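You operate a simulated robot arm through the tools that you are given. There is no shell and no other tool.

You run a simulated two-armed robot. Do the job below in one go: nothing can be reset, and whatever is moved stays where it is left.

TASK
Take the yellow band cable off the wheel and route it through both clips.
Fine: open the yellow clip first; both clips end shut on the cable. Where these are worked on the way, their far stop is far enough and under half their travel is too little: yellow clip.

It is judged by the outcome, as a careful person would: the job done as asked, and still so three seconds after it is handed in. It fails if anything else is knocked over, pushed out of place, dropped, spilled or broken.

THE ROBOT
Two 7-joint arms with two-finger grippers on one trunk that stands fixed in place. Base frame: the origin is at the foot of the trunk, x ahead of it, y to its left, z up; the work surface is at about z = 75. Readings come in cm, rad, newtons and seconds.
The left shoulder is at [5, 19.1, 109.2], the right one opposite. With the tool pointing down near the work surface each hand reaches from about 10 to 74 cm from the base axis, measured 20 degrees to its own side. Payload 2.69 kg a hand.
The tool frame of a hand sits at the grasp point between the pads (the TCP): z along the fingers, y along the line on which they close. The tips reach 2 cm beyond it. The gripper opens to 10 cm; its body begins 6.3 cm behind the TCP.
Orientation is that of the tool frame in the base frame, as [roll, pitch, yaw] about the fixed x, y, z axes, in that order (R = Rz(yaw) Ry(pitch) Rx(roll)). With the fingers straight down and closing along the base's y, the tool's x points along the base's -x, its y along +y and its z along -z.

THE INTERFACE
- The arms move only by the tool apply_moves. It takes "left_commands", "right_commands" or both (then of equal length, played together; a hand with none holds still); each is one flat list of numbers, 7 for each row, row after row: the finger opening in cm, from 0 to 10, then the shift along the tool's x, y, z in cm, then the turn, a rotation vector about the tool's x, y, z in rad. In form: [fingers, x, y, z, ax, ay, az, fingers, x, y, z, ax, ay, az, ...]. A call has 1 to 20 rows; each row shifts and turns the commanded pose from where the row before left it, along the tool's axes as they then stand. Each row takes 0.2 s and may step no farther than 5 cm and 0.15 rad from the row before; otherwise, or with a gripper value out of range, the whole call is refused. Where a pose cannot be reached the arm comes as near as it can. A force on the tool above 40 N (or 10 N above the force at the start of the call, whichever is more), or a blocked arm, ends the call early, and 0.2 s more pass. The fingers move at their own pace (about 15.3 cm/s each) and stop on an object; they squeeze with about 33 N. The grip force told is the motor's: it shows also when the fingers shut on nothing. Time passes only in rows, and 0.2 s behind the last, so rows that do not move let the fingers close. The reply holds the time, the measured pose of the TCP, the force on the tool along the base axes, the opening and the grip force, in the units named above and with some noise, with the torque about the TCP (base axes, N m) and any sound that the robot's microphone picked up.
- Cameras (640 x 400 px; columns grow to the right, rows downward): "scene" is now at [10.81, -5.82, 127.39]; the picture's right is [-0.65, -0.76, 0.00], its down [-0.35, 0.30, -0.88] and it looks along [0.67, -0.58, -0.47] (base axes); focal length 319 px, centre (320, 200). "left" rides on the left gripper at [7, 1.9, -9.9] in its tool frame; the picture's right is [-0.26, 0.97, 0.00], its down [-0.75, -0.20, -0.63] and it looks along [-0.61, -0.16, 0.78] (tool axes); focal length 230 px, centre (320, 200). "right" rides on the right gripper at [7, -1.9, -9.9] in its tool frame; the picture's right is [0.26, 0.97, 0.00], its down [-0.75, 0.20, -0.63] and it looks along [-0.61, 0.16, 0.78] (tool axes); focal length 230 px, centre (320, 200). There is no depth. A picture from a camera that has moved, and an enlarged one, comes with that camera's place and axes in the base frame and with its lens.
- snapshot(camera): a new picture of that camera. It takes no simulated time.
- lift_body(by): slides the trunk up (or, below 0, down) by that many cm; the arms and the scene camera ride with it, the base frame stays. It gives what a move gives, with no picture.
- pan_tilt(pan, tilt): turns the head with the scene camera to pan (to the left, within 1.396 rad either way) and tilt (down, from -0.506 to 1.204), counted from straight ahead of the robot. It gives what a move gives.
- zoom(camera, box): a new picture of the part [left, top, right, bottom] of that camera's present view, enlarged. It takes no simulated time.
- sign_off(): hands the job in; it is judged then, once.

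Nothing tells you positions but the pictures and the camera data. Unless the task says otherwise, let go and move clear before handing in.

The tools are called after "Request:" as a command line: name --argument value ..., lists and objects as JSON in quotes. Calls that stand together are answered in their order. apply_moves: Moves the arms, as the interface text tells. Its arguments: {"type":"object","properties":{"left_commands":{"type":"array","items":{"type":"number"}},"right_commands":{"type":"array","items":{"type":"number"}}},"required":[]} The other tools are called the same way: lift_body (by) moves the trunk up or down; pan_tilt (pan, tilt) turns the head that bears the scene camera; snapshot (camera) takes a picture; zoom (camera, box) takes an enlarged picture of a part of a camera's view; sign_off () hands the job in.

At the start:

```text
time: 0.0
left_tcp_pos: [43.78, -8.26, 109.23]
left_tcp_rot: [3.14, -0.001, -3.14]
left_contact_force: [-0.1, -0.3, 0.5]
left_wrist_torque: [-0.01, 0.0, -0.02]
left_finger_gap: 10.0
left_grip_force: 0.1
right_tcp_pos: [35.8, -47.05, 100.01]
right_tcp_rot: [3.14, 0.0, 3.141]
right_contact_force: [-0.2, -0.2, -0.4]
right_wrist_torque: [-0.01, 0.0, -0.01]
right_finger_gap: 9.99
right_grip_force: 0.0
trunk travel left (down, up): [-15.0, 17.3]
head pan, tilt (commanded): [-0.709, 0.485]
```

scene: 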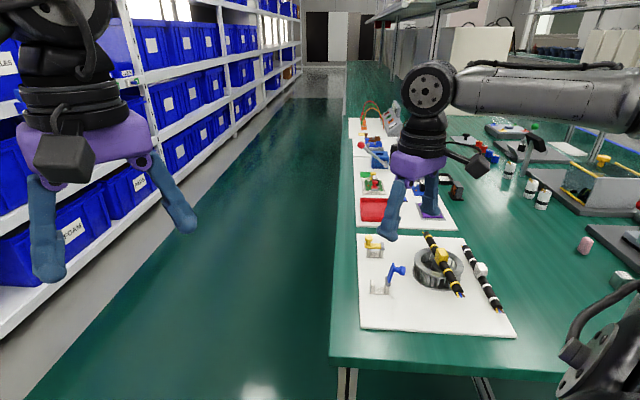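
right: 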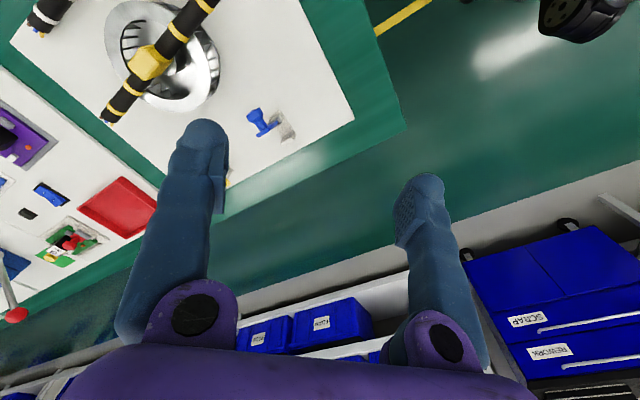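
left: 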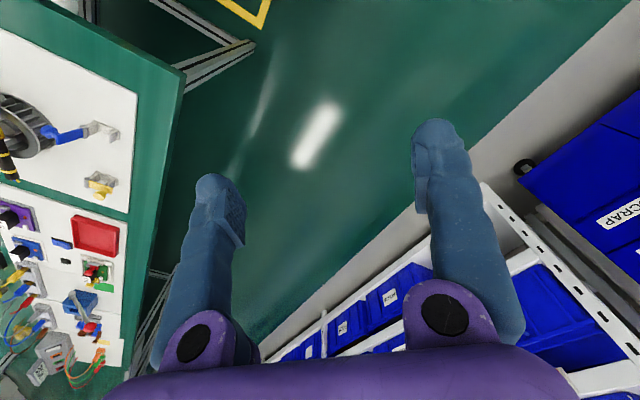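

I see a white board with a yellow clip, a blue clip, a wheel with a yellow-banded cable lying across it, and a white-banded cable beside it. I'll take enlarged views first to locate everything.

Request:
zoom --camera "scene" --box '[340, 220, 540, 345]'

Request:
zoom --camera "right" --box '[0, 0, 400, 250]'

Request:
zoom --camera "left" --box '[0, 60, 200, 260]'

```text
3.20 times, centred on (440, 282) of scene
camera zoom: at [10.81, -5.82, 127.39], right [-0.65, -0.76, 0.0], down [-0.35, 0.3, -0.88], along [0.67, -0.58, -0.47], focal length 1020 px, centre (-64, -64)
```

zoom: 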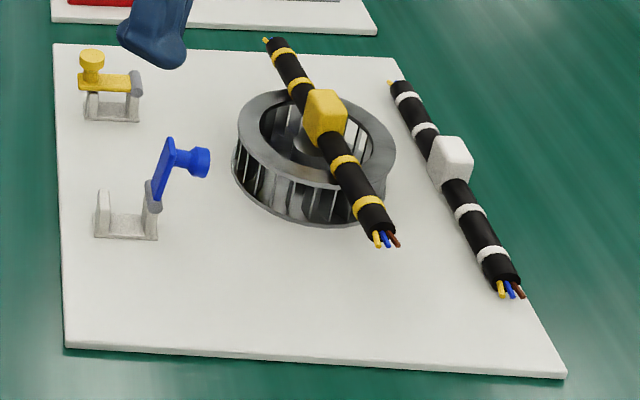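

```text
1.60 times, centred on (200, 125) of right
camera zoom: at [28.75, -48.9, 109.86], right [-0.26, 0.97, 0.0], down [0.75, 0.2, 0.63], along [0.61, 0.16, -0.78], focal length 368 px, centre (512, 320)
```

zoom: 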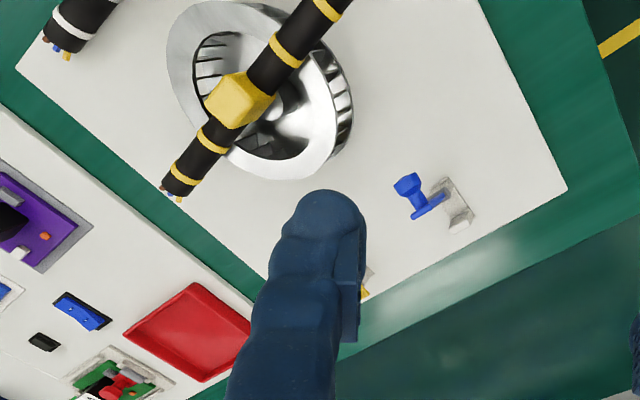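

```text
2.00 times, centred on (100, 160) of left
camera zoom: at [36.88, -6.43, 119.03], right [0.26, 0.97, 0.0], down [0.75, -0.2, 0.63], along [0.61, -0.16, -0.78], focal length 460 px, centre (760, 280)
```

zoom: 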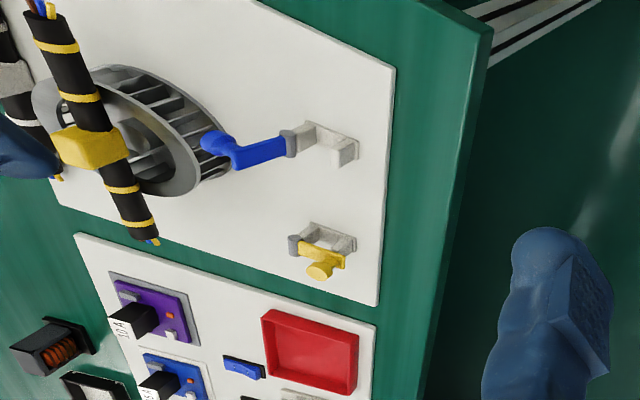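

The board is turned about 45° to the base; I put the yellow clip near [52,-61], the blue clip near [43,-51.5] and the cable's block near [36,-63,83]. I'll raise and turn the right hand to line up with the board, which also gives its camera a clear view.

Request:
apply_moves --right_commands '[10, 1.93, 0.68, -2.67, 0, 0, 0, 10, 1.93, 0.68, -2.67, 0, 0, 0, 10, 1.93, 0.68, -2.67, 0, 0, 0, 10, 0, 0, 0, 0, 0, 0.131, 10, 0, 0, 0, 0, 0, 0.131, 10, 0, 0, 0, 0, 0, 0.131, 10, 0, 0, 0, 0, 0, 0.131, 10, 0, 0, 0, 0, 0, 0.131, 10, 0, 0, 0, 0, 0, 0.131, 10, 0, 0, 0, 0, 0, 0]'

Request:
snapshot --camera "right"

Request:
snapshot --camera "scene"

```text
time: 2.2
left_tcp_pos: [43.78, -8.23, 109.09]
left_tcp_rot: [-3.141, 0.0, -3.141]
left_contact_force: [0.4, 0.0, -0.2]
left_wrist_torque: [0.02, 0.0, 0.0]
left_finger_gap: 9.98
left_grip_force: 0.1
right_tcp_pos: [30.14, -45.1, 107.99]
right_tcp_rot: [-3.141, 0.001, 2.353]
right_contact_force: [0.4, -0.8, 0.5]
right_wrist_torque: [0.0, 0.01, 0.0]
right_finger_gap: 10.0
right_grip_force: 0.1
trunk travel left (down, up): [-15.0, 17.3]
head pan, tilt (commanded): [-0.709, 0.485]
```

```text
taken
camera right: at [23.66, -41.39, 117.88], right [0.5, 0.86, 0.0], down [0.67, -0.39, 0.63], along [0.54, -0.32, -0.78], focal length 230 px, centre (320, 200)
```

right: 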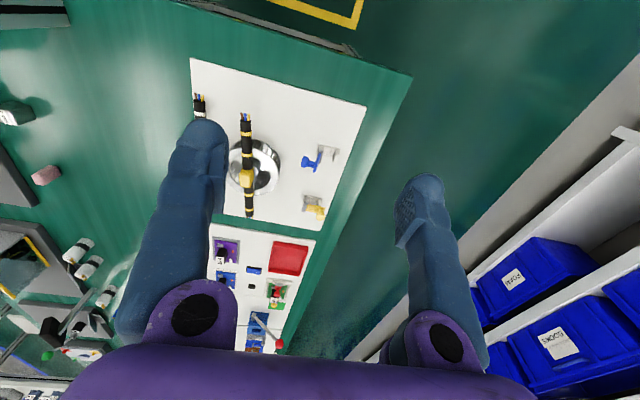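

```text
taken
camera scene: at [10.82, -5.83, 127.39], right [-0.65, -0.76, 0.0], down [-0.35, 0.3, -0.88], along [0.67, -0.58, -0.47], focal length 319 px, centre (320, 200)
```

scene: 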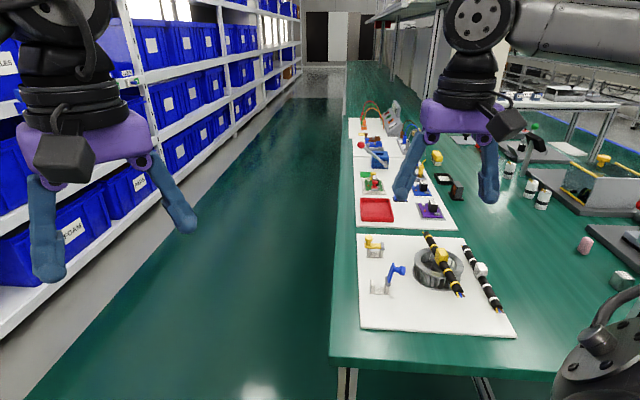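

The right hand is now lined up with the board and its camera sees everything on it. I'll enlarge these views to measure the clips, the wheel and the cable.

Request:
zoom --camera "right" --box '[180, 50, 380, 240]'

Request:
zoom --camera "right" --box '[280, 130, 360, 230]'

Request:
zoom --camera "scene" --box '[350, 225, 430, 305]'

Request:
zoom --camera "scene" --box '[400, 220, 520, 320]'

```text
2.11 times, centred on (280, 145) of right
camera zoom: at [23.66, -41.39, 117.88], right [0.5, 0.86, 0.0], down [0.67, -0.39, 0.63], along [0.54, -0.32, -0.78], focal length 484 px, centre (404, 316)
```

zoom: 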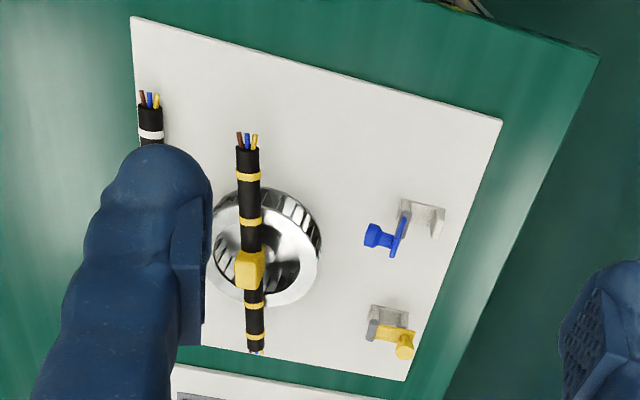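

```text
4.00 times, centred on (320, 180) of right
camera zoom: at [23.66, -41.39, 117.88], right [0.5, 0.86, 0.0], down [0.67, -0.39, 0.63], along [0.54, -0.32, -0.78], focal length 920 px, centre (320, 280)
```

zoom: 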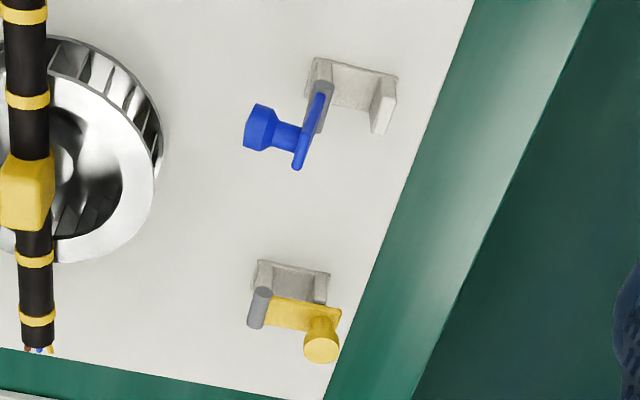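

```text
5.00 times, centred on (390, 265) of scene
camera zoom: at [10.82, -5.83, 127.39], right [-0.65, -0.76, 0.0], down [-0.35, 0.3, -0.88], along [0.67, -0.58, -0.47], focal length 1594 px, centre (-30, -125)
```

zoom: 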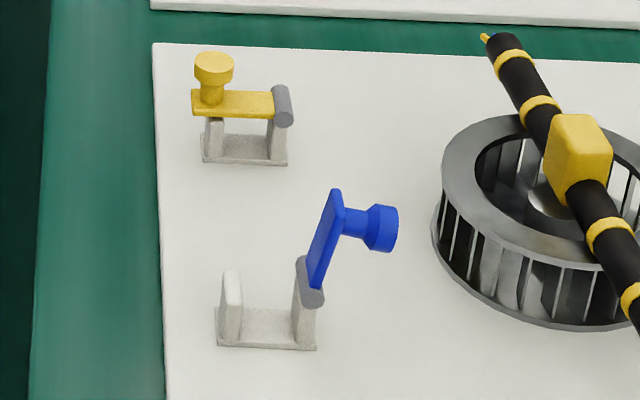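

```text
4.00 times, centred on (460, 270) of scene
camera zoom: at [10.82, -5.83, 127.39], right [-0.65, -0.76, 0.0], down [-0.35, 0.3, -0.88], along [0.67, -0.58, -0.47], focal length 1276 px, centre (-240, -80)
```

zoom: 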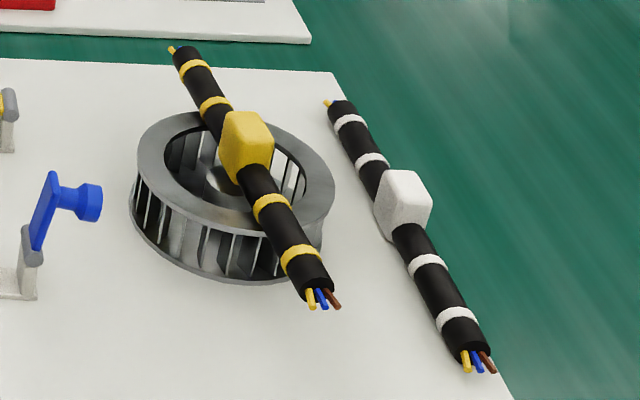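

The yellow clip's hinge is near [51,-61.4,78.6] and its knob near [53.8,-59,81], so the arm swings up toward the wheel about an axis along the board's long side. I'll turn the right hand so the fingers close along that axis and stop well above the yellow knob to check reach.

Request:
apply_moves --right_commands '[5, 0, 0, 0, 0, 0, -0.143, 5, 0, 0, 0, 0, 0, -0.143, 5, 0, 0, 0, 0, 0, -0.143, 5, 0, 0, 0, 0, 0, -0.143, 5, 0, 0, 0, 0, 0, -0.143, 5, 0, 0, 0, 0, 0, -0.143, 5, 0, 0, 0, 0, 0, -0.143, 5, 0, 0, 0, 0, 0, -0.143, 5, 0, 0, 0, 0, 0, -0.143, 5, 0, 0, 0, 0, 0, -0.143, 5, 0, 0, 0, 0, 0, -0.143, 5, -0.946, -3.793, 1.857, 0, 0, 0, 5, -0.946, -3.793, 1.857, 0, 0, 0, 5, -0.946, -3.793, 1.857, 0, 0, 0, 5, -0.946, -3.793, 1.857, 0, 0, 0, 5, -0.946, -3.793, 1.857, 0, 0, 0, 5, -0.946, -3.793, 1.857, 0, 0, 0, 5, -0.946, -3.793, 1.857, 0, 0, 0, 5, 0, 0, 0, 0, 0, 0]'

Request:
snapshot --camera "right"

Request:
snapshot --camera "scene"

```text
time: 6.2
left_tcp_pos: [43.75, -8.08, 109.26]
left_tcp_rot: [3.14, 0.0, -3.139]
left_contact_force: [-0.2, 0.3, 0.3]
left_wrist_torque: [0.0, 0.01, 0.01]
left_finger_gap: 9.99
left_grip_force: 0.1
right_tcp_pos: [53.52, -58.93, 94.97]
right_tcp_rot: [-3.141, 0.001, -2.354]
right_contact_force: [-0.4, 0.3, -0.1]
right_wrist_torque: [0.02, -0.02, 0.01]
right_finger_gap: 4.99
right_grip_force: 0.1
trunk travel left (down, up): [-15.0, 17.3]
head pan, tilt (commanded): [-0.709, 0.485]
```

```text
taken
camera right: at [49.83, -65.2, 104.83], right [-0.87, 0.5, 0.0], down [0.39, 0.67, 0.63], along [0.32, 0.55, -0.78], focal length 230 px, centre (320, 200)
```

right: 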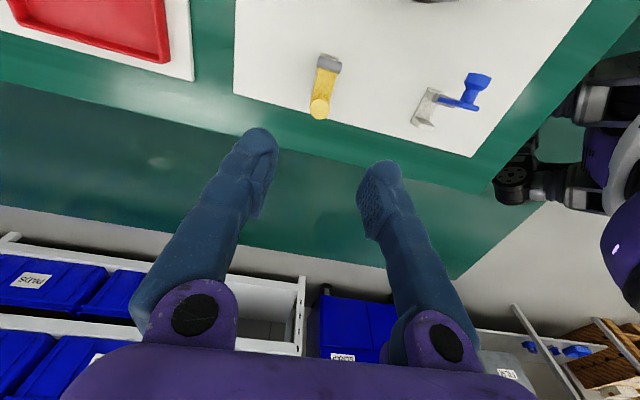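

```text
taken
camera scene: at [10.78, -5.8, 127.4], right [-0.65, -0.76, 0.0], down [-0.35, 0.3, -0.88], along [0.67, -0.58, -0.47], focal length 319 px, centre (320, 200)
```

scene: 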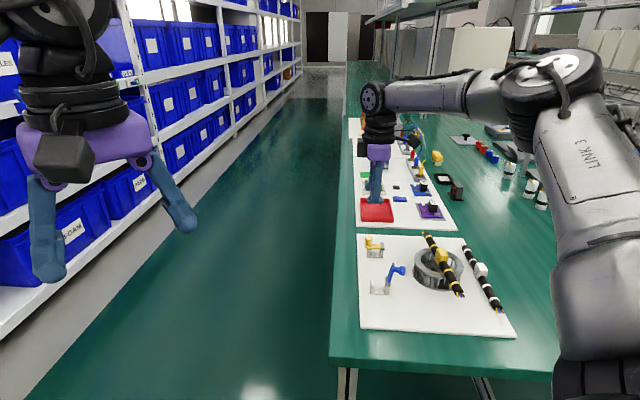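

The pose over the yellow knob is reached without trouble. I'll refine the knob's position from this closer camera before going down.

Request:
zoom --camera "right" --box '[240, 30, 400, 190]'

Request:
zoom --camera "scene" --box '[340, 150, 440, 250]'

```text
2.50 times, centred on (320, 110) of right
camera zoom: at [49.83, -65.2, 104.83], right [-0.87, 0.5, 0.0], down [0.39, 0.67, 0.63], along [0.32, 0.55, -0.78], focal length 575 px, centre (320, 425)
```

zoom: 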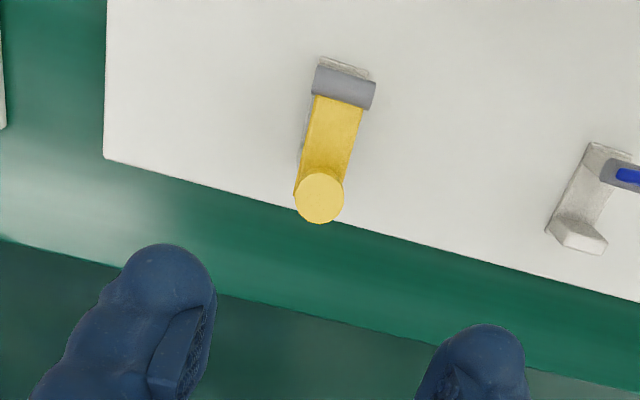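

```text
4.00 times, centred on (390, 200) of scene
camera zoom: at [10.78, -5.8, 127.4], right [-0.65, -0.76, 0.0], down [-0.35, 0.3, -0.88], along [0.67, -0.58, -0.47], focal length 1276 px, centre (40, 200)
```

zoom: 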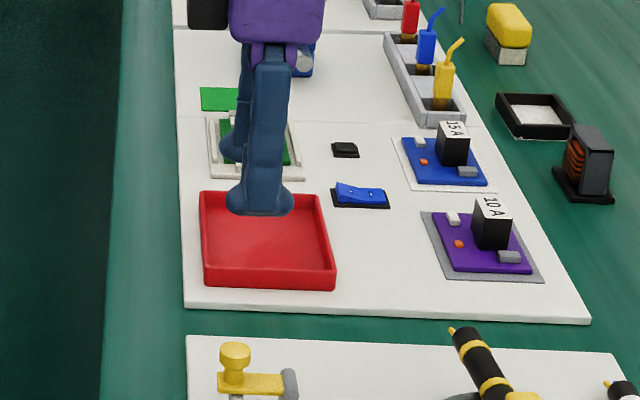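

The knob's top centre is at about [53.6,-58.8,81.3], with a disc about 2 cm across. I'll lower the open fingers to straddle the disc and check before closing.

Request:
apply_moves --right_commands '[5, -0.15, 0, 3.5, 0, 0, 0, 5, 0, 0, 3.5, 0, 0, 0, 5, 0, 0, 3.5, 0, 0, 0, 5, 0, 0, 1.7, 0, 0, 0, 5, 0, 0, 1.7, 0, 0, 0, 5, 0, 0, 0, 0, 0, 0]'

Request:
snapshot --camera "right"

Request:
zoom --camera "scene" --box '[330, 190, 450, 310]'

```text
time: 7.6
left_tcp_pos: [43.81, -8.14, 109.18]
left_tcp_rot: [-3.141, -0.001, -3.138]
left_contact_force: [0.1, 0.1, -0.1]
left_wrist_torque: [0.0, 0.0, -0.02]
left_finger_gap: 10.02
left_grip_force: 0.1
right_tcp_pos: [53.56, -58.87, 81.2]
right_tcp_rot: [3.141, 0.0, -2.358]
right_contact_force: [0.2, 0.1, 0.2]
right_wrist_torque: [0.01, -0.02, -0.03]
right_finger_gap: 5.01
right_grip_force: 0.0
trunk travel left (down, up): [-15.0, 17.3]
head pan, tilt (commanded): [-0.709, 0.485]
```

```text
taken
camera right: at [49.94, -65.06, 90.91], right [-0.87, 0.5, 0.0], down [0.39, 0.67, 0.63], along [0.32, 0.54, -0.78], focal length 230 px, centre (320, 200)
```

right: 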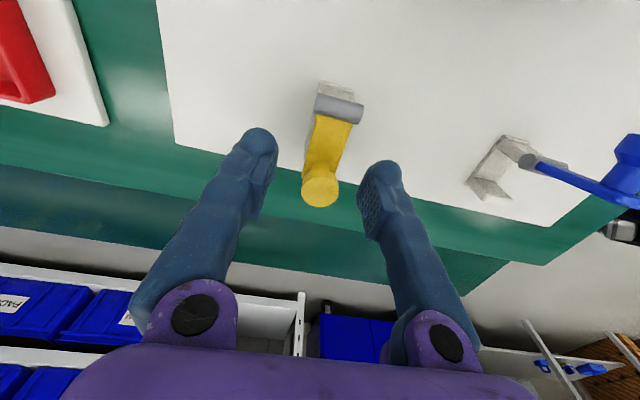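

```text
3.33 times, centred on (390, 250) of scene
camera zoom: at [10.8, -5.83, 127.4], right [-0.65, -0.76, 0.0], down [-0.35, 0.3, -0.88], along [0.67, -0.58, -0.47], focal length 1063 px, centre (87, 33)
```

zoom: 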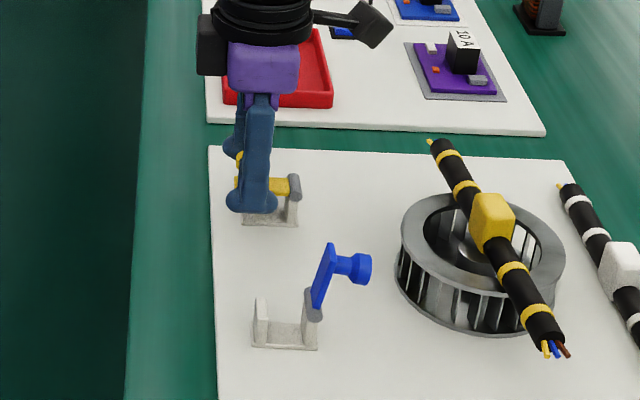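

The knob sits midway between the two fingers. I'll close on it now.

Request:
apply_moves --right_commands '[3, 0, 0, 0, 0, 0, 0, 1, 0, 0, 0, 0, 0, 0, 0, 0, 0, 0, 0, 0, 0]'

Request:
snapshot --camera "right"

```text
time: 8.4
left_tcp_pos: [43.77, -8.17, 109.25]
left_tcp_rot: [-3.141, 0.001, -3.14]
left_contact_force: [0.0, -0.2, -0.4]
left_wrist_torque: [-0.01, -0.01, 0.01]
left_finger_gap: 10.02
left_grip_force: 0.0
right_tcp_pos: [53.56, -58.84, 81.1]
right_tcp_rot: [3.141, -0.001, -2.358]
right_contact_force: [-0.6, -0.6, -0.8]
right_wrist_torque: [0.0, 0.02, -0.01]
right_finger_gap: 1.49
right_grip_force: 41.1
trunk travel left (down, up): [-15.0, 17.3]
head pan, tilt (commanded): [-0.709, 0.485]
```

```text
taken
camera right: at [49.93, -65.04, 90.91], right [-0.87, 0.5, 0.0], down [0.39, 0.67, 0.63], along [0.32, 0.55, -0.78], focal length 230 px, centre (320, 200)
```

right: 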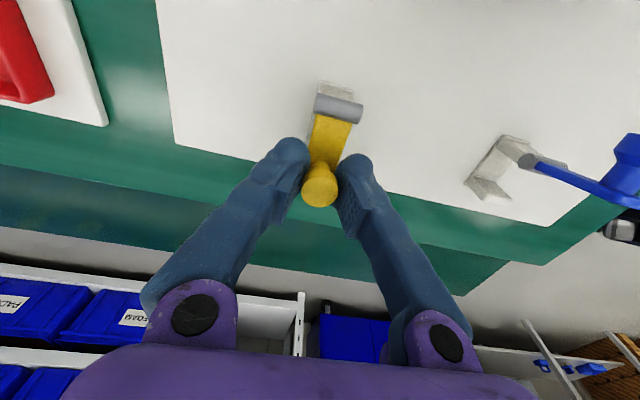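

The grip is firm (1.5 cm), but the fingertips sit close to the arm plate and would jam as it turns. I'll regrip about 0.9 cm higher so only the tips hold the disc.

Request:
apply_moves --right_commands '[3, 0, 0, 0, 0, 0, 0, 3, 0, 0, -0.9, 0, 0, 0, 0, 0, 0, 0, 0, 0, 0, 0, 0, 0, 0, 0, 0, 0]'

Request:
zoom --camera "right" --box '[240, 60, 400, 260]'

Request:
zoom --camera "scene" --box '[350, 210, 420, 290]'

```text
time: 9.4
left_tcp_pos: [43.73, -8.17, 109.21]
left_tcp_rot: [3.14, -0.001, -3.139]
left_contact_force: [-0.2, -0.4, -0.8]
left_wrist_torque: [0.03, -0.04, 0.02]
left_finger_gap: 10.01
left_grip_force: 0.1
right_tcp_pos: [53.7, -58.73, 81.9]
right_tcp_rot: [3.141, 0.001, -2.358]
right_contact_force: [-1.6, 2.4, -3.8]
right_wrist_torque: [0.13, -0.08, 0.06]
right_finger_gap: 1.76
right_grip_force: 43.3
trunk travel left (down, up): [-15.0, 17.3]
head pan, tilt (commanded): [-0.709, 0.485]
```

```text
2.00 times, centred on (320, 160) of right
camera zoom: at [49.94, -65.07, 91.75], right [-0.87, 0.5, 0.0], down [0.39, 0.67, 0.63], along [0.31, 0.55, -0.78], focal length 460 px, centre (320, 280)
```

zoom: 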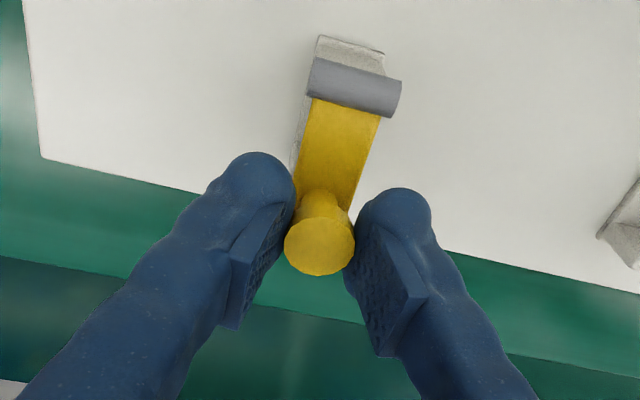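

```text
5.00 times, centred on (385, 250) of scene
camera zoom: at [10.83, -5.85, 127.39], right [-0.65, -0.76, 0.0], down [-0.35, 0.3, -0.88], along [0.67, -0.57, -0.47], focal length 1594 px, centre (-5, -50)
```

zoom: 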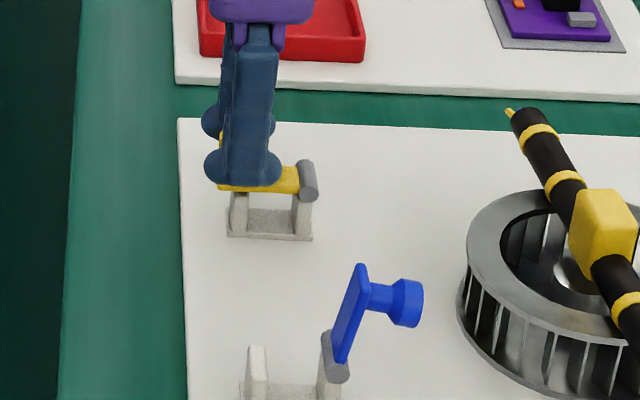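

The fingers are wider than I thought, so the arm plate could catch their edge as it turns. I'll shift the grip 0.7 cm toward the hinge so the knob is held near the outer edge of the pads.

Request:
apply_moves --right_commands '[3.2, 0, 0, 0, 0, 0, 0, 3.2, 0.7, 0, 0, 0, 0, 0, 0, 0, 0, 0, 0, 0, 0, 0, 0, 0, 0, 0, 0, 0]'

Request:
zoom --camera "right" --box '[240, 60, 400, 260]'

Request:
zoom --camera "scene" --box '[350, 210, 420, 290]'

```text
time: 10.4
left_tcp_pos: [43.9, -8.25, 109.26]
left_tcp_rot: [-3.141, 0.0, -3.139]
left_contact_force: [0.3, -0.2, 0.0]
left_wrist_torque: [0.03, 0.01, 0.0]
left_finger_gap: 9.98
left_grip_force: 0.1
right_tcp_pos: [53.18, -59.34, 82.02]
right_tcp_rot: [3.14, -0.001, -2.357]
right_contact_force: [-4.2, 6.4, -2.6]
right_wrist_torque: [0.16, 0.0, 0.08]
right_finger_gap: 1.77
right_grip_force: 43.0
trunk travel left (down, up): [-15.0, 17.3]
head pan, tilt (commanded): [-0.709, 0.485]
```

```text
2.00 times, centred on (320, 160) of right
camera zoom: at [49.46, -65.56, 91.78], right [-0.87, 0.5, 0.0], down [0.39, 0.67, 0.63], along [0.31, 0.55, -0.78], focal length 460 px, centre (320, 280)
```

zoom: 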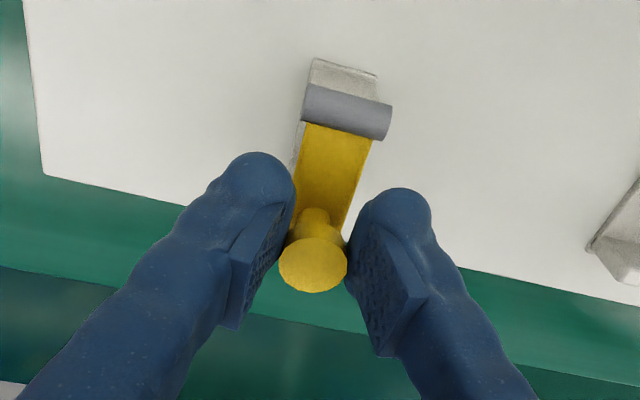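

```text
5.00 times, centred on (385, 250) of scene
camera zoom: at [10.8, -5.8, 127.39], right [-0.65, -0.76, 0.0], down [-0.35, 0.3, -0.88], along [0.67, -0.58, -0.47], focal length 1594 px, centre (-5, -50)
```

zoom: 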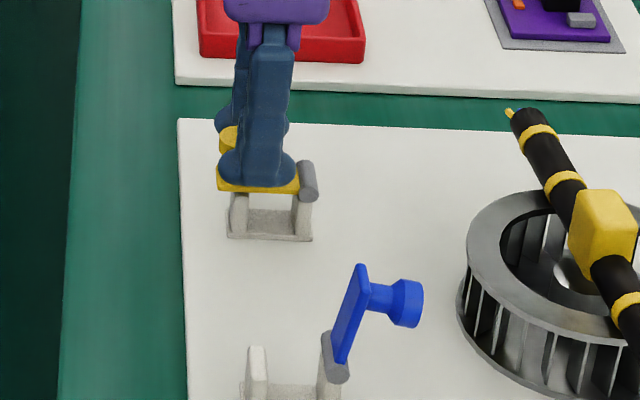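

The knob is held near the outer edge of the pads with the plate clear. I'll start lifting it along the arc about the hinge, with a slight tool tilt, about half way first.

Request:
apply_moves --right_commands '[0, 0.414, 0, -0.579, 0, -0.0297, 0, 0, 0.496, 0, -0.518, 0, -0.0297, 0, 0, 0.5685, 0, -0.446, 0, -0.0297, 0, 0, 0.631, 0, -0.365, 0, -0.0297, 0, 0, 0.68, 0, -0.274, 0, -0.0297, 0]'

Request:
snapshot --camera "right"

Request:
zoom --camera "scene" --box '[350, 200, 430, 290]'

```text
time: 11.6
left_tcp_pos: [43.79, -8.19, 109.2]
left_tcp_rot: [3.141, 0.001, -3.139]
left_contact_force: [1.0, 0.1, -1.0]
left_wrist_torque: [-0.02, 0.04, 0.01]
left_finger_gap: 10.0
left_grip_force: 0.1
right_tcp_pos: [51.09, -61.61, 84.16]
right_tcp_rot: [-3.14, 0.151, -2.359]
right_contact_force: [-0.5, 0.1, -0.7]
right_wrist_torque: [-0.01, -0.03, 0.06]
right_finger_gap: 0.02
right_grip_force: 29.0
trunk travel left (down, up): [-15.0, 17.3]
head pan, tilt (commanded): [-0.709, 0.485]
```

```text
taken
camera right: at [46.41, -68.77, 92.79], right [-0.86, 0.5, -0.04], down [0.32, 0.6, 0.73], along [0.39, 0.62, -0.68], focal length 230 px, centre (320, 200)
```

right: 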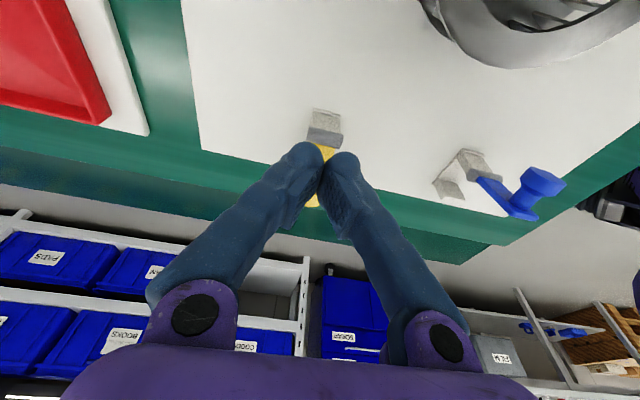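

```text
4.44 times, centred on (390, 245) of scene
camera zoom: at [10.77, -5.84, 127.41], right [-0.65, -0.76, 0.0], down [-0.35, 0.3, -0.88], along [0.67, -0.58, -0.47], focal length 1417 px, centre (9, 0)
```

zoom: 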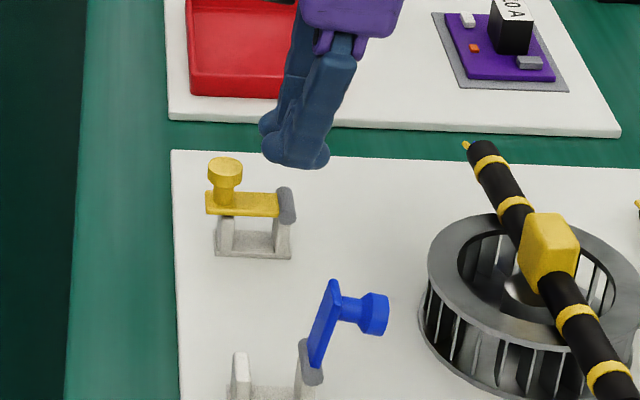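

The grip slipped off the rounded tips and the clip is still shut. Instead I'll push the knob from its outer side toward the wheel: it stands above the hinge, so that push swings the arm open. First I'll retreat upward and place the closed fingers outside the knob.

Request:
apply_moves --right_commands '[0, -0.71, 0, -4.747, 0, 0, 0, 0, 0, 0, 0, 0, 0.1485, 0, 0, -3.5, 0, 0, 0, 0, 0, 0, -3.5, 0, 0, 0, 0, 0, 0, 0, 0, 3.8, 0, 0, 0, 0, 0, 0, 3.8, 0, 0, 0, 0, 0, 0, 0, 0, 0, 0]'

Request:
zoom --camera "right" --box '[240, 60, 400, 260]'

Request:
zoom --camera "scene" --box '[350, 200, 430, 290]'

```text
time: 13.2
left_tcp_pos: [43.62, -8.25, 109.3]
left_tcp_rot: [-3.141, -0.001, 3.141]
left_contact_force: [0.0, 0.9, -0.4]
left_wrist_torque: [0.03, -0.04, -0.01]
left_finger_gap: 10.03
left_grip_force: 0.2
right_tcp_pos: [55.64, -56.54, 81.19]
right_tcp_rot: [-3.14, 0.002, -2.354]
right_contact_force: [-0.9, 0.0, -0.2]
right_wrist_torque: [0.01, -0.02, 0.03]
right_finger_gap: 0.0
right_grip_force: 29.6
trunk travel left (down, up): [-15.0, 17.3]
head pan, tilt (commanded): [-0.709, 0.485]
```

```text
2.00 times, centred on (320, 160) of right
camera zoom: at [51.94, -62.74, 91.08], right [-0.87, 0.5, 0.0], down [0.39, 0.67, 0.63], along [0.32, 0.54, -0.78], focal length 460 px, centre (320, 280)
```

zoom: 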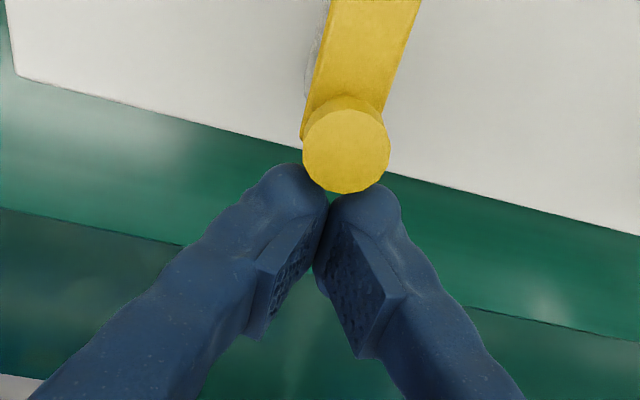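

```text
4.44 times, centred on (390, 245) of scene
camera zoom: at [10.8, -5.87, 127.4], right [-0.65, -0.76, 0.0], down [-0.35, 0.3, -0.88], along [0.67, -0.57, -0.47], focal length 1417 px, centre (9, 0)
```

zoom: 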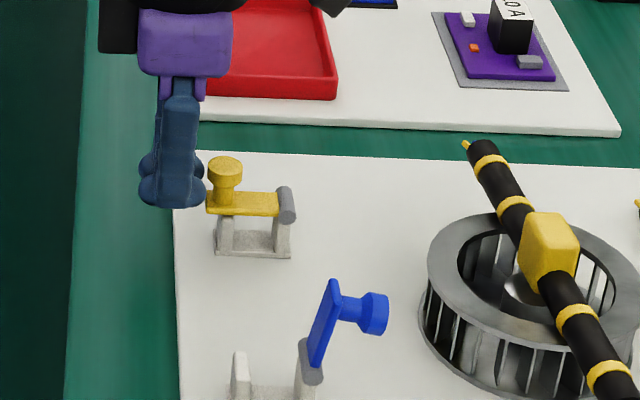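

The closed fingers stand just outside the knob, level with the arm's end. I'll raise them slightly so they bear on the knob rather than the plate end, then push gently inward and upward.

Request:
apply_moves --right_commands '[0, 0, 0, -0.6, 0, 0, 0, 0, 0.4, 0, 0, 0, 0, 0, 0, 0.35, 0, -0.1, 0, 0, 0, 0, 0.35, 0, -0.2, 0, 0, 0, 0, 0.35, 0, -0.2, 0, 0, 0]'

Request:
zoom --camera "right" --box '[240, 60, 400, 260]'

Request:
zoom --camera "scene" --box '[350, 200, 430, 290]'

```text
time: 14.4
left_tcp_pos: [43.68, -8.2, 109.27]
left_tcp_rot: [-3.138, 0.0, -3.14]
left_contact_force: [1.1, 0.7, 0.5]
left_wrist_torque: [0.02, 0.03, 0.02]
left_finger_gap: 9.99
left_grip_force: 0.0
right_tcp_pos: [55.05, -57.48, 82.41]
right_tcp_rot: [-3.14, 0.002, -2.356]
right_contact_force: [1.9, 3.7, 1.1]
right_wrist_torque: [-0.27, 0.19, 0.01]
right_finger_gap: 0.0
right_grip_force: 29.6
trunk travel left (down, up): [-15.0, 17.3]
head pan, tilt (commanded): [-0.709, 0.485]
```

```text
2.00 times, centred on (320, 160) of right
camera zoom: at [51.3, -63.73, 92.27], right [-0.87, 0.5, 0.0], down [0.39, 0.67, 0.63], along [0.32, 0.54, -0.78], focal length 460 px, centre (320, 280)
```

zoom: 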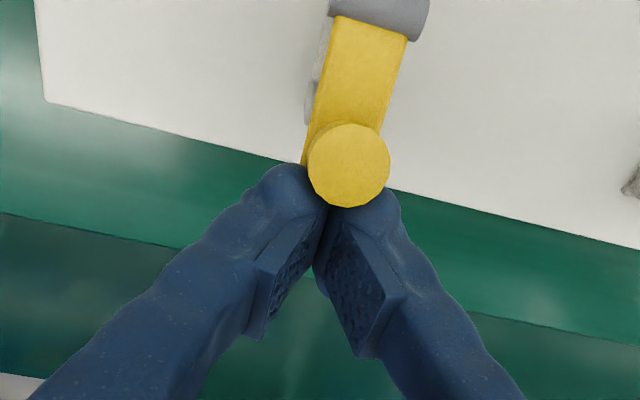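

```text
4.44 times, centred on (390, 245) of scene
camera zoom: at [10.8, -5.7, 127.41], right [-0.65, -0.76, 0.0], down [-0.35, 0.3, -0.88], along [0.67, -0.58, -0.47], focal length 1417 px, centre (9, 0)
```

zoom: 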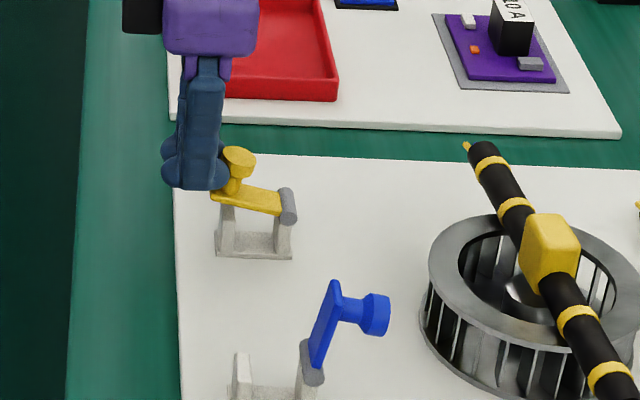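

The push works: the yellow arm has started to swing up under only about 4 N. I'll keep pushing inward while rising.

Request:
apply_moves --right_commands '[0, 0.4, 0, -0.3, 0, 0, 0, 0, 0.4, 0, -0.3, 0, 0, 0, 0, 0.45, 0, -0.25, 0, 0, 0, 0, 0.45, 0, -0.2, 0, 0, 0, 0, 0.5, 0, -0.15, 0, 0, 0]'

Request:
zoom --camera "right" --box '[240, 60, 400, 260]'

Request:
zoom --camera "scene" --box '[350, 200, 430, 290]'

```text
time: 15.6
left_tcp_pos: [43.72, -7.85, 109.22]
left_tcp_rot: [-3.138, 0.003, -3.141]
left_contact_force: [0.4, 0.1, -0.3]
left_wrist_torque: [0.0, -0.01, -0.02]
left_finger_gap: 10.03
left_grip_force: 0.2
right_tcp_pos: [53.48, -58.85, 84.02]
right_tcp_rot: [-3.134, 0.004, -2.355]
right_contact_force: [12.0, 11.7, 22.1]
right_wrist_torque: [0.04, -0.09, -0.01]
right_finger_gap: 0.61
right_grip_force: 29.9
trunk travel left (down, up): [-15.0, 17.3]
head pan, tilt (commanded): [-0.709, 0.485]
```

```text
2.00 times, centred on (320, 160) of right
camera zoom: at [49.82, -65.09, 93.81], right [-0.87, 0.5, -0.01], down [0.38, 0.67, 0.63], along [0.32, 0.54, -0.78], focal length 460 px, centre (320, 280)
```

zoom: 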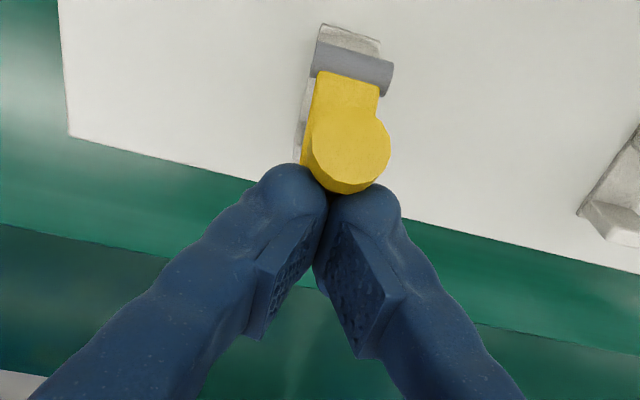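

```text
4.44 times, centred on (390, 245) of scene
camera zoom: at [10.72, -5.52, 127.45], right [-0.65, -0.76, 0.0], down [-0.35, 0.3, -0.89], along [0.67, -0.58, -0.46], focal length 1417 px, centre (9, 0)
```

zoom: 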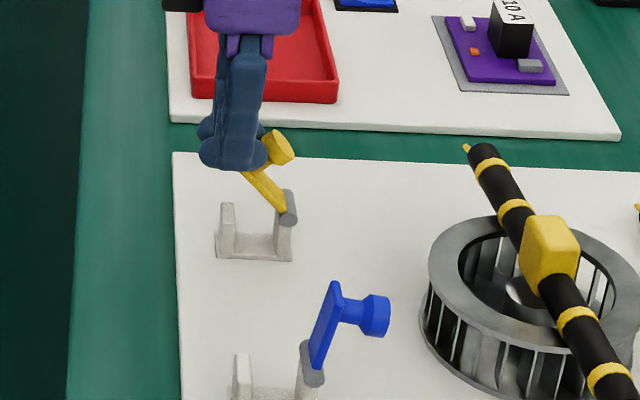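

The arm is about half open, but the tip has settled into the corner between knob and plate and is loading upward. I'll follow the arc about the hinge more steeply.

Request:
apply_moves --right_commands '[0, 0.1, 0, -0.45, 0, 0, 0, 0, 0.5, 0, -0.45, 0, 0, 0, 0, 0.6, 0, -0.38, 0, 0, 0, 0, 0.65, 0, -0.3, 0, 0, 0]'

Request:
zoom --camera "right" --box '[240, 60, 400, 260]'

Request:
zoom --camera "scene" --box '[350, 200, 430, 290]'

```text
time: 16.6
left_tcp_pos: [43.83, -8.19, 109.22]
left_tcp_rot: [-3.142, 0.001, -3.141]
left_contact_force: [-0.9, 0.1, 0.4]
left_wrist_torque: [-0.01, 0.0, 0.01]
left_finger_gap: 10.01
left_grip_force: 0.1
right_tcp_pos: [51.89, -60.55, 84.97]
right_tcp_rot: [3.138, -0.005, -2.357]
right_contact_force: [-0.9, 2.4, 2.8]
right_wrist_torque: [0.0, 0.01, -0.01]
right_finger_gap: 0.62
right_grip_force: 29.1
trunk travel left (down, up): [-15.0, 17.3]
head pan, tilt (commanded): [-0.709, 0.485]
```

```text
2.00 times, centred on (320, 160) of right
camera zoom: at [48.23, -66.66, 94.81], right [-0.87, 0.5, 0.0], down [0.39, 0.67, 0.63], along [0.31, 0.54, -0.78], focal length 460 px, centre (320, 280)
```

zoom: 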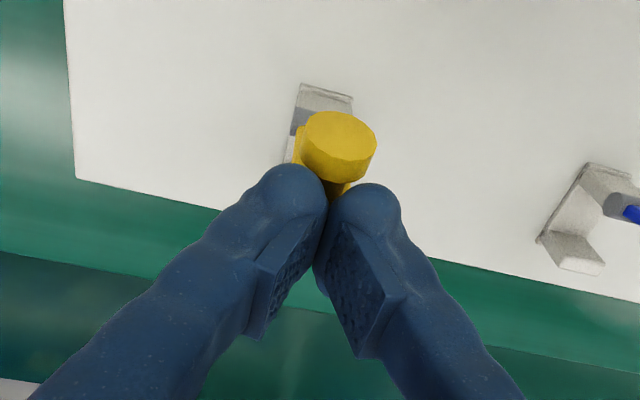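

```text
4.44 times, centred on (390, 245) of scene
camera zoom: at [10.77, -5.77, 127.38], right [-0.65, -0.76, 0.0], down [-0.35, 0.3, -0.88], along [0.67, -0.58, -0.47], focal length 1417 px, centre (9, 0)
```

zoom: 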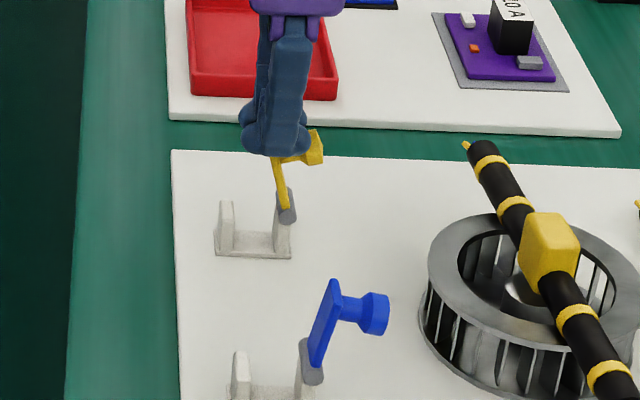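

The arm is now near upright and contact forces are low. I'll carry it on past vertical toward its stop.

Request:
apply_moves --right_commands '[0, 0.6, 0, -0.1, 0, 0, 0, 0, 0.65, 0, 0, 0, 0, 0, 0, 0.65, 0, 0.12, 0, 0, 0, 0, 0.5, 0, 0.15, 0, 0, 0]'

Request:
zoom --camera "right" --box '[240, 60, 400, 260]'

Request:
zoom --camera "scene" --box '[350, 200, 430, 290]'

```text
time: 17.6
left_tcp_pos: [43.69, -8.16, 109.22]
left_tcp_rot: [-3.142, 0.0, -3.139]
left_contact_force: [0.1, -0.5, -1.0]
left_wrist_torque: [-0.02, 0.01, 0.01]
left_finger_gap: 10.0
left_grip_force: 0.1
right_tcp_pos: [50.4, -62.05, 85.06]
right_tcp_rot: [-3.141, 0.001, -2.356]
right_contact_force: [-1.1, -0.6, 4.1]
right_wrist_torque: [-0.01, 0.0, -0.01]
right_finger_gap: 0.58
right_grip_force: 29.4
trunk travel left (down, up): [-15.0, 17.3]
head pan, tilt (commanded): [-0.709, 0.485]
```

```text
2.00 times, centred on (320, 160) of right
camera zoom: at [46.65, -68.34, 94.9], right [-0.87, 0.5, 0.0], down [0.39, 0.67, 0.63], along [0.32, 0.54, -0.78], focal length 460 px, centre (320, 280)
```

zoom: 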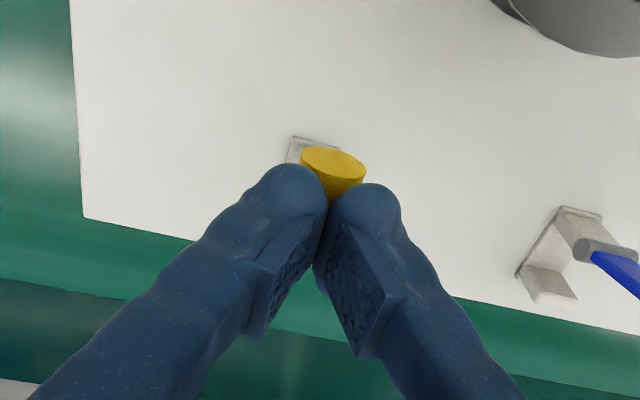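

```text
4.44 times, centred on (390, 245) of scene
camera zoom: at [10.78, -5.8, 127.41], right [-0.65, -0.76, 0.0], down [-0.35, 0.3, -0.88], along [0.67, -0.58, -0.47], focal length 1417 px, centre (9, 0)
```

zoom: 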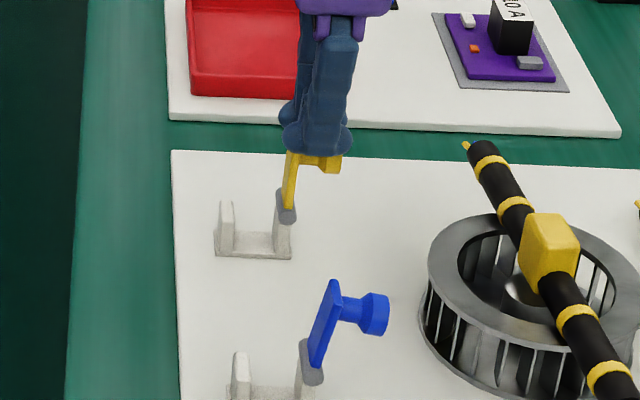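

The yellow arm is slightly past vertical, a few degrees short of the blue one's resting angle. I'll push a little farther to bring it to its stop.

Request:
apply_moves --right_commands '[0, 0.4, 0, 0.1, 0, 0, 0, 0, 0.4, 0, 0.15, 0, 0, 0, 0, 0.4, 0, 0.15, 0, 0, 0]'

Request:
zoom --camera "scene" --box '[350, 200, 430, 290]'

```text
time: 18.4
left_tcp_pos: [43.81, -8.11, 109.22]
left_tcp_rot: [-3.142, 0.002, -3.139]
left_contact_force: [-0.3, -0.3, -0.5]
left_wrist_torque: [0.02, -0.02, 0.02]
left_finger_gap: 10.0
left_grip_force: 0.0
right_tcp_pos: [49.36, -63.1, 84.59]
right_tcp_rot: [3.141, -0.004, -2.356]
right_contact_force: [-5.2, -2.3, 8.8]
right_wrist_torque: [0.05, -0.17, 0.09]
right_finger_gap: 0.61
right_grip_force: 29.7
trunk travel left (down, up): [-15.0, 17.3]
head pan, tilt (commanded): [-0.709, 0.485]
```

```text
4.44 times, centred on (390, 245) of scene
camera zoom: at [10.74, -5.77, 127.4], right [-0.65, -0.76, 0.0], down [-0.35, 0.3, -0.88], along [0.67, -0.58, -0.47], focal length 1417 px, centre (9, 0)
```

zoom: 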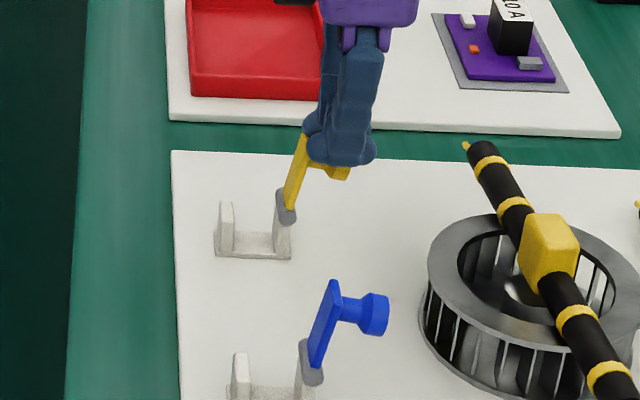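

The yellow arm now leans about as far as the blue one, so it is at its stop. I'll open the fingers slightly, rise clear and check that it stays open.

Request:
apply_moves --right_commands '[2.5, 0, 0, 0, 0, 0, 0, 2.5, 0, 0, -1, 0, 0, 0, 2.5, 0, 0, -2, 0, 0, 0, 2.5, 0, 0, -4, 0, 0, 0]'

Request:
zoom --camera "scene" --box '[350, 200, 430, 290]'

Request:
snapshot --camera "right"

```text
time: 19.4
left_tcp_pos: [43.76, -8.31, 109.25]
left_tcp_rot: [3.14, -0.001, -3.141]
left_contact_force: [0.0, -0.1, -0.5]
left_wrist_torque: [-0.01, 0.01, 0.0]
left_finger_gap: 10.0
left_grip_force: 0.2
right_tcp_pos: [49.7, -62.93, 91.71]
right_tcp_rot: [-3.141, 0.0, -2.357]
right_contact_force: [-0.2, 0.1, 0.5]
right_wrist_torque: [0.01, -0.05, -0.03]
right_finger_gap: 2.5
right_grip_force: 0.1
trunk travel left (down, up): [-15.0, 17.3]
head pan, tilt (commanded): [-0.709, 0.485]
```

```text
4.44 times, centred on (390, 245) of scene
camera zoom: at [10.78, -5.77, 127.4], right [-0.65, -0.76, 0.0], down [-0.35, 0.3, -0.88], along [0.67, -0.58, -0.47], focal length 1417 px, centre (9, 0)
```

zoom: 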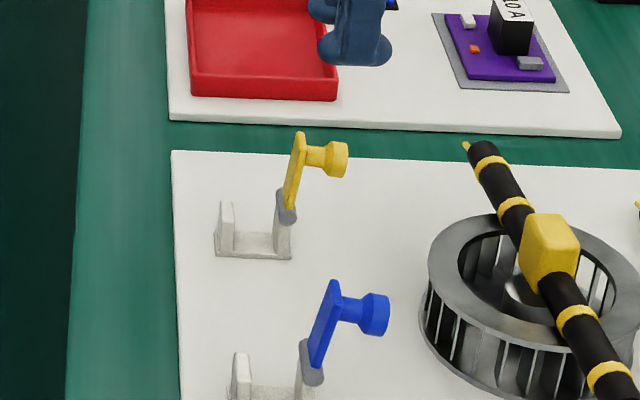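

```text
taken
camera right: at [45.9, -69.18, 101.55], right [-0.87, 0.5, 0.0], down [0.39, 0.67, 0.63], along [0.32, 0.55, -0.78], focal length 230 px, centre (320, 200)
```

right: 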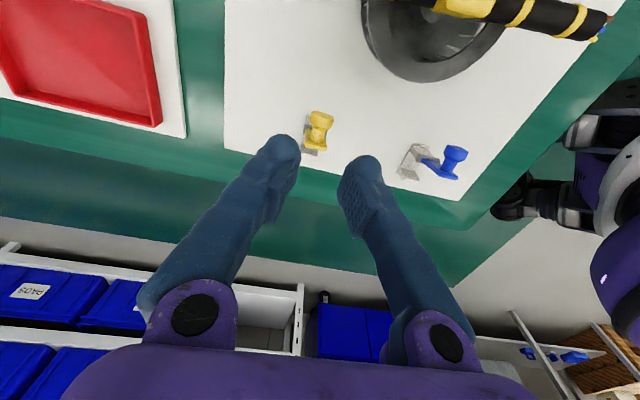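

The yellow clip stays open on its own. Next I'll rise, turn the hand so the fingers close across the cable and hover above the yellow block for a close look.

Request:
apply_moves --right_commands '[6, 0, 0, -4.5, 0, 0, 0, 6, 0, 0, 0, 0, 0, 0.1431, 6, 0, 0, 0, 0, 0, 0.1431, 6, 0, 0, 0, 0, 0, 0.1431, 6, 0, 0, 0, 0, 0, 0.1431, 6, 0, 0, 0, 0, 0, 0.1431, 6, 0, 0, 0, 0, 0, 0.1431, 6, 0, 0, 0, 0, 0, 0.1431, 6, 0, 0, 0, 0, 0, 0.1431, 6, 0, 0, 0, 0, 0, 0.1431, 6, 0, 0, 0, 0, 0, 0.1431, 6, 3.07, -3.01, 0, 0, 0, 0, 6, 3.07, -3.01, 0, 0, 0, 0, 6, 3.07, -3.01, 0, 0, 0, 0, 6, 0, 0, 0, 0, 0, 0]'

Request:
snapshot --camera "right"

Request:
zoom --camera "scene" --box '[340, 170, 540, 330]'

```text
time: 22.6
left_tcp_pos: [43.79, -8.17, 109.22]
left_tcp_rot: [-3.14, 0.002, -3.14]
left_contact_force: [-0.2, 0.2, 0.4]
left_wrist_torque: [-0.04, 0.01, 0.01]
left_finger_gap: 9.98
left_grip_force: 0.0
right_tcp_pos: [36.64, -64.57, 96.11]
right_tcp_rot: [-3.14, -0.001, 2.495]
right_contact_force: [0.2, 0.7, -0.4]
right_wrist_torque: [0.0, -0.01, -0.01]
right_finger_gap: 6.01
right_grip_force: 0.1
trunk travel left (down, up): [-15.0, 17.3]
head pan, tilt (commanded): [-0.709, 0.485]
```

```text
taken
camera right: at [29.95, -61.81, 105.96], right [0.37, 0.93, 0.0], down [0.72, -0.29, 0.63], along [0.58, -0.24, -0.78], focal length 230 px, centre (320, 200)
```

right: 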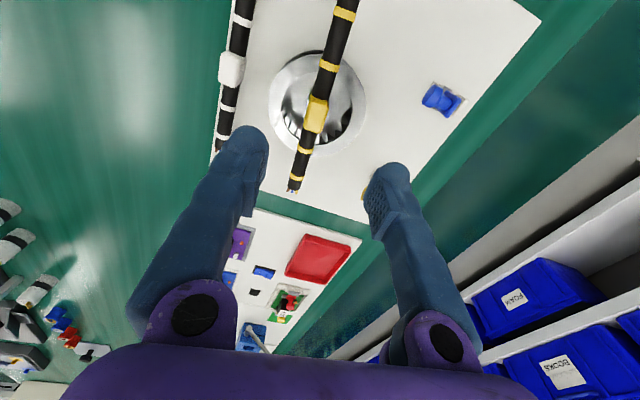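

```text
2.50 times, centred on (440, 250) of scene
camera zoom: at [10.78, -5.75, 127.41], right [-0.65, -0.76, 0.0], down [-0.35, 0.3, -0.88], along [0.67, -0.58, -0.47], focal length 797 px, centre (20, 75)
```

zoom: 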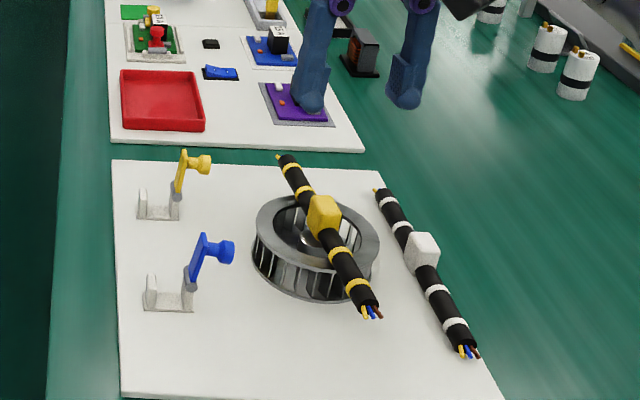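

The hand hovers over the block and both clips stand open. I'll enlarge the wrist view to pin down the block, the cable's angle and the wheel rim.

Request:
zoom --camera "right" --box '[220, 0, 400, 200]'

Request:
zoom --camera "scene" --box '[400, 225, 500, 305]'

```text
2.00 times, centred on (310, 100) of right
camera zoom: at [29.95, -61.81, 105.96], right [0.37, 0.93, 0.0], down [0.72, -0.29, 0.63], along [0.58, -0.24, -0.78], focal length 460 px, centre (340, 400)
```

zoom: 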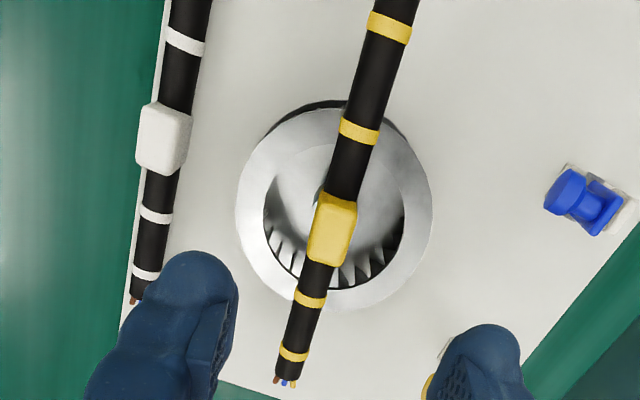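

```text
5.00 times, centred on (450, 265) of scene
camera zoom: at [10.78, -5.75, 127.41], right [-0.65, -0.76, 0.0], down [-0.35, 0.3, -0.88], along [0.67, -0.58, -0.47], focal length 1594 px, centre (-330, -125)
```

zoom: 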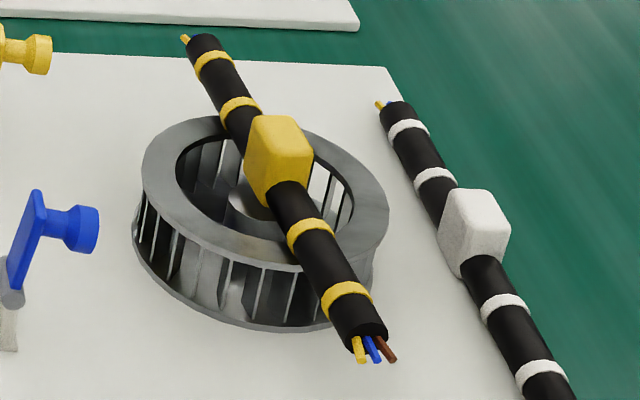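

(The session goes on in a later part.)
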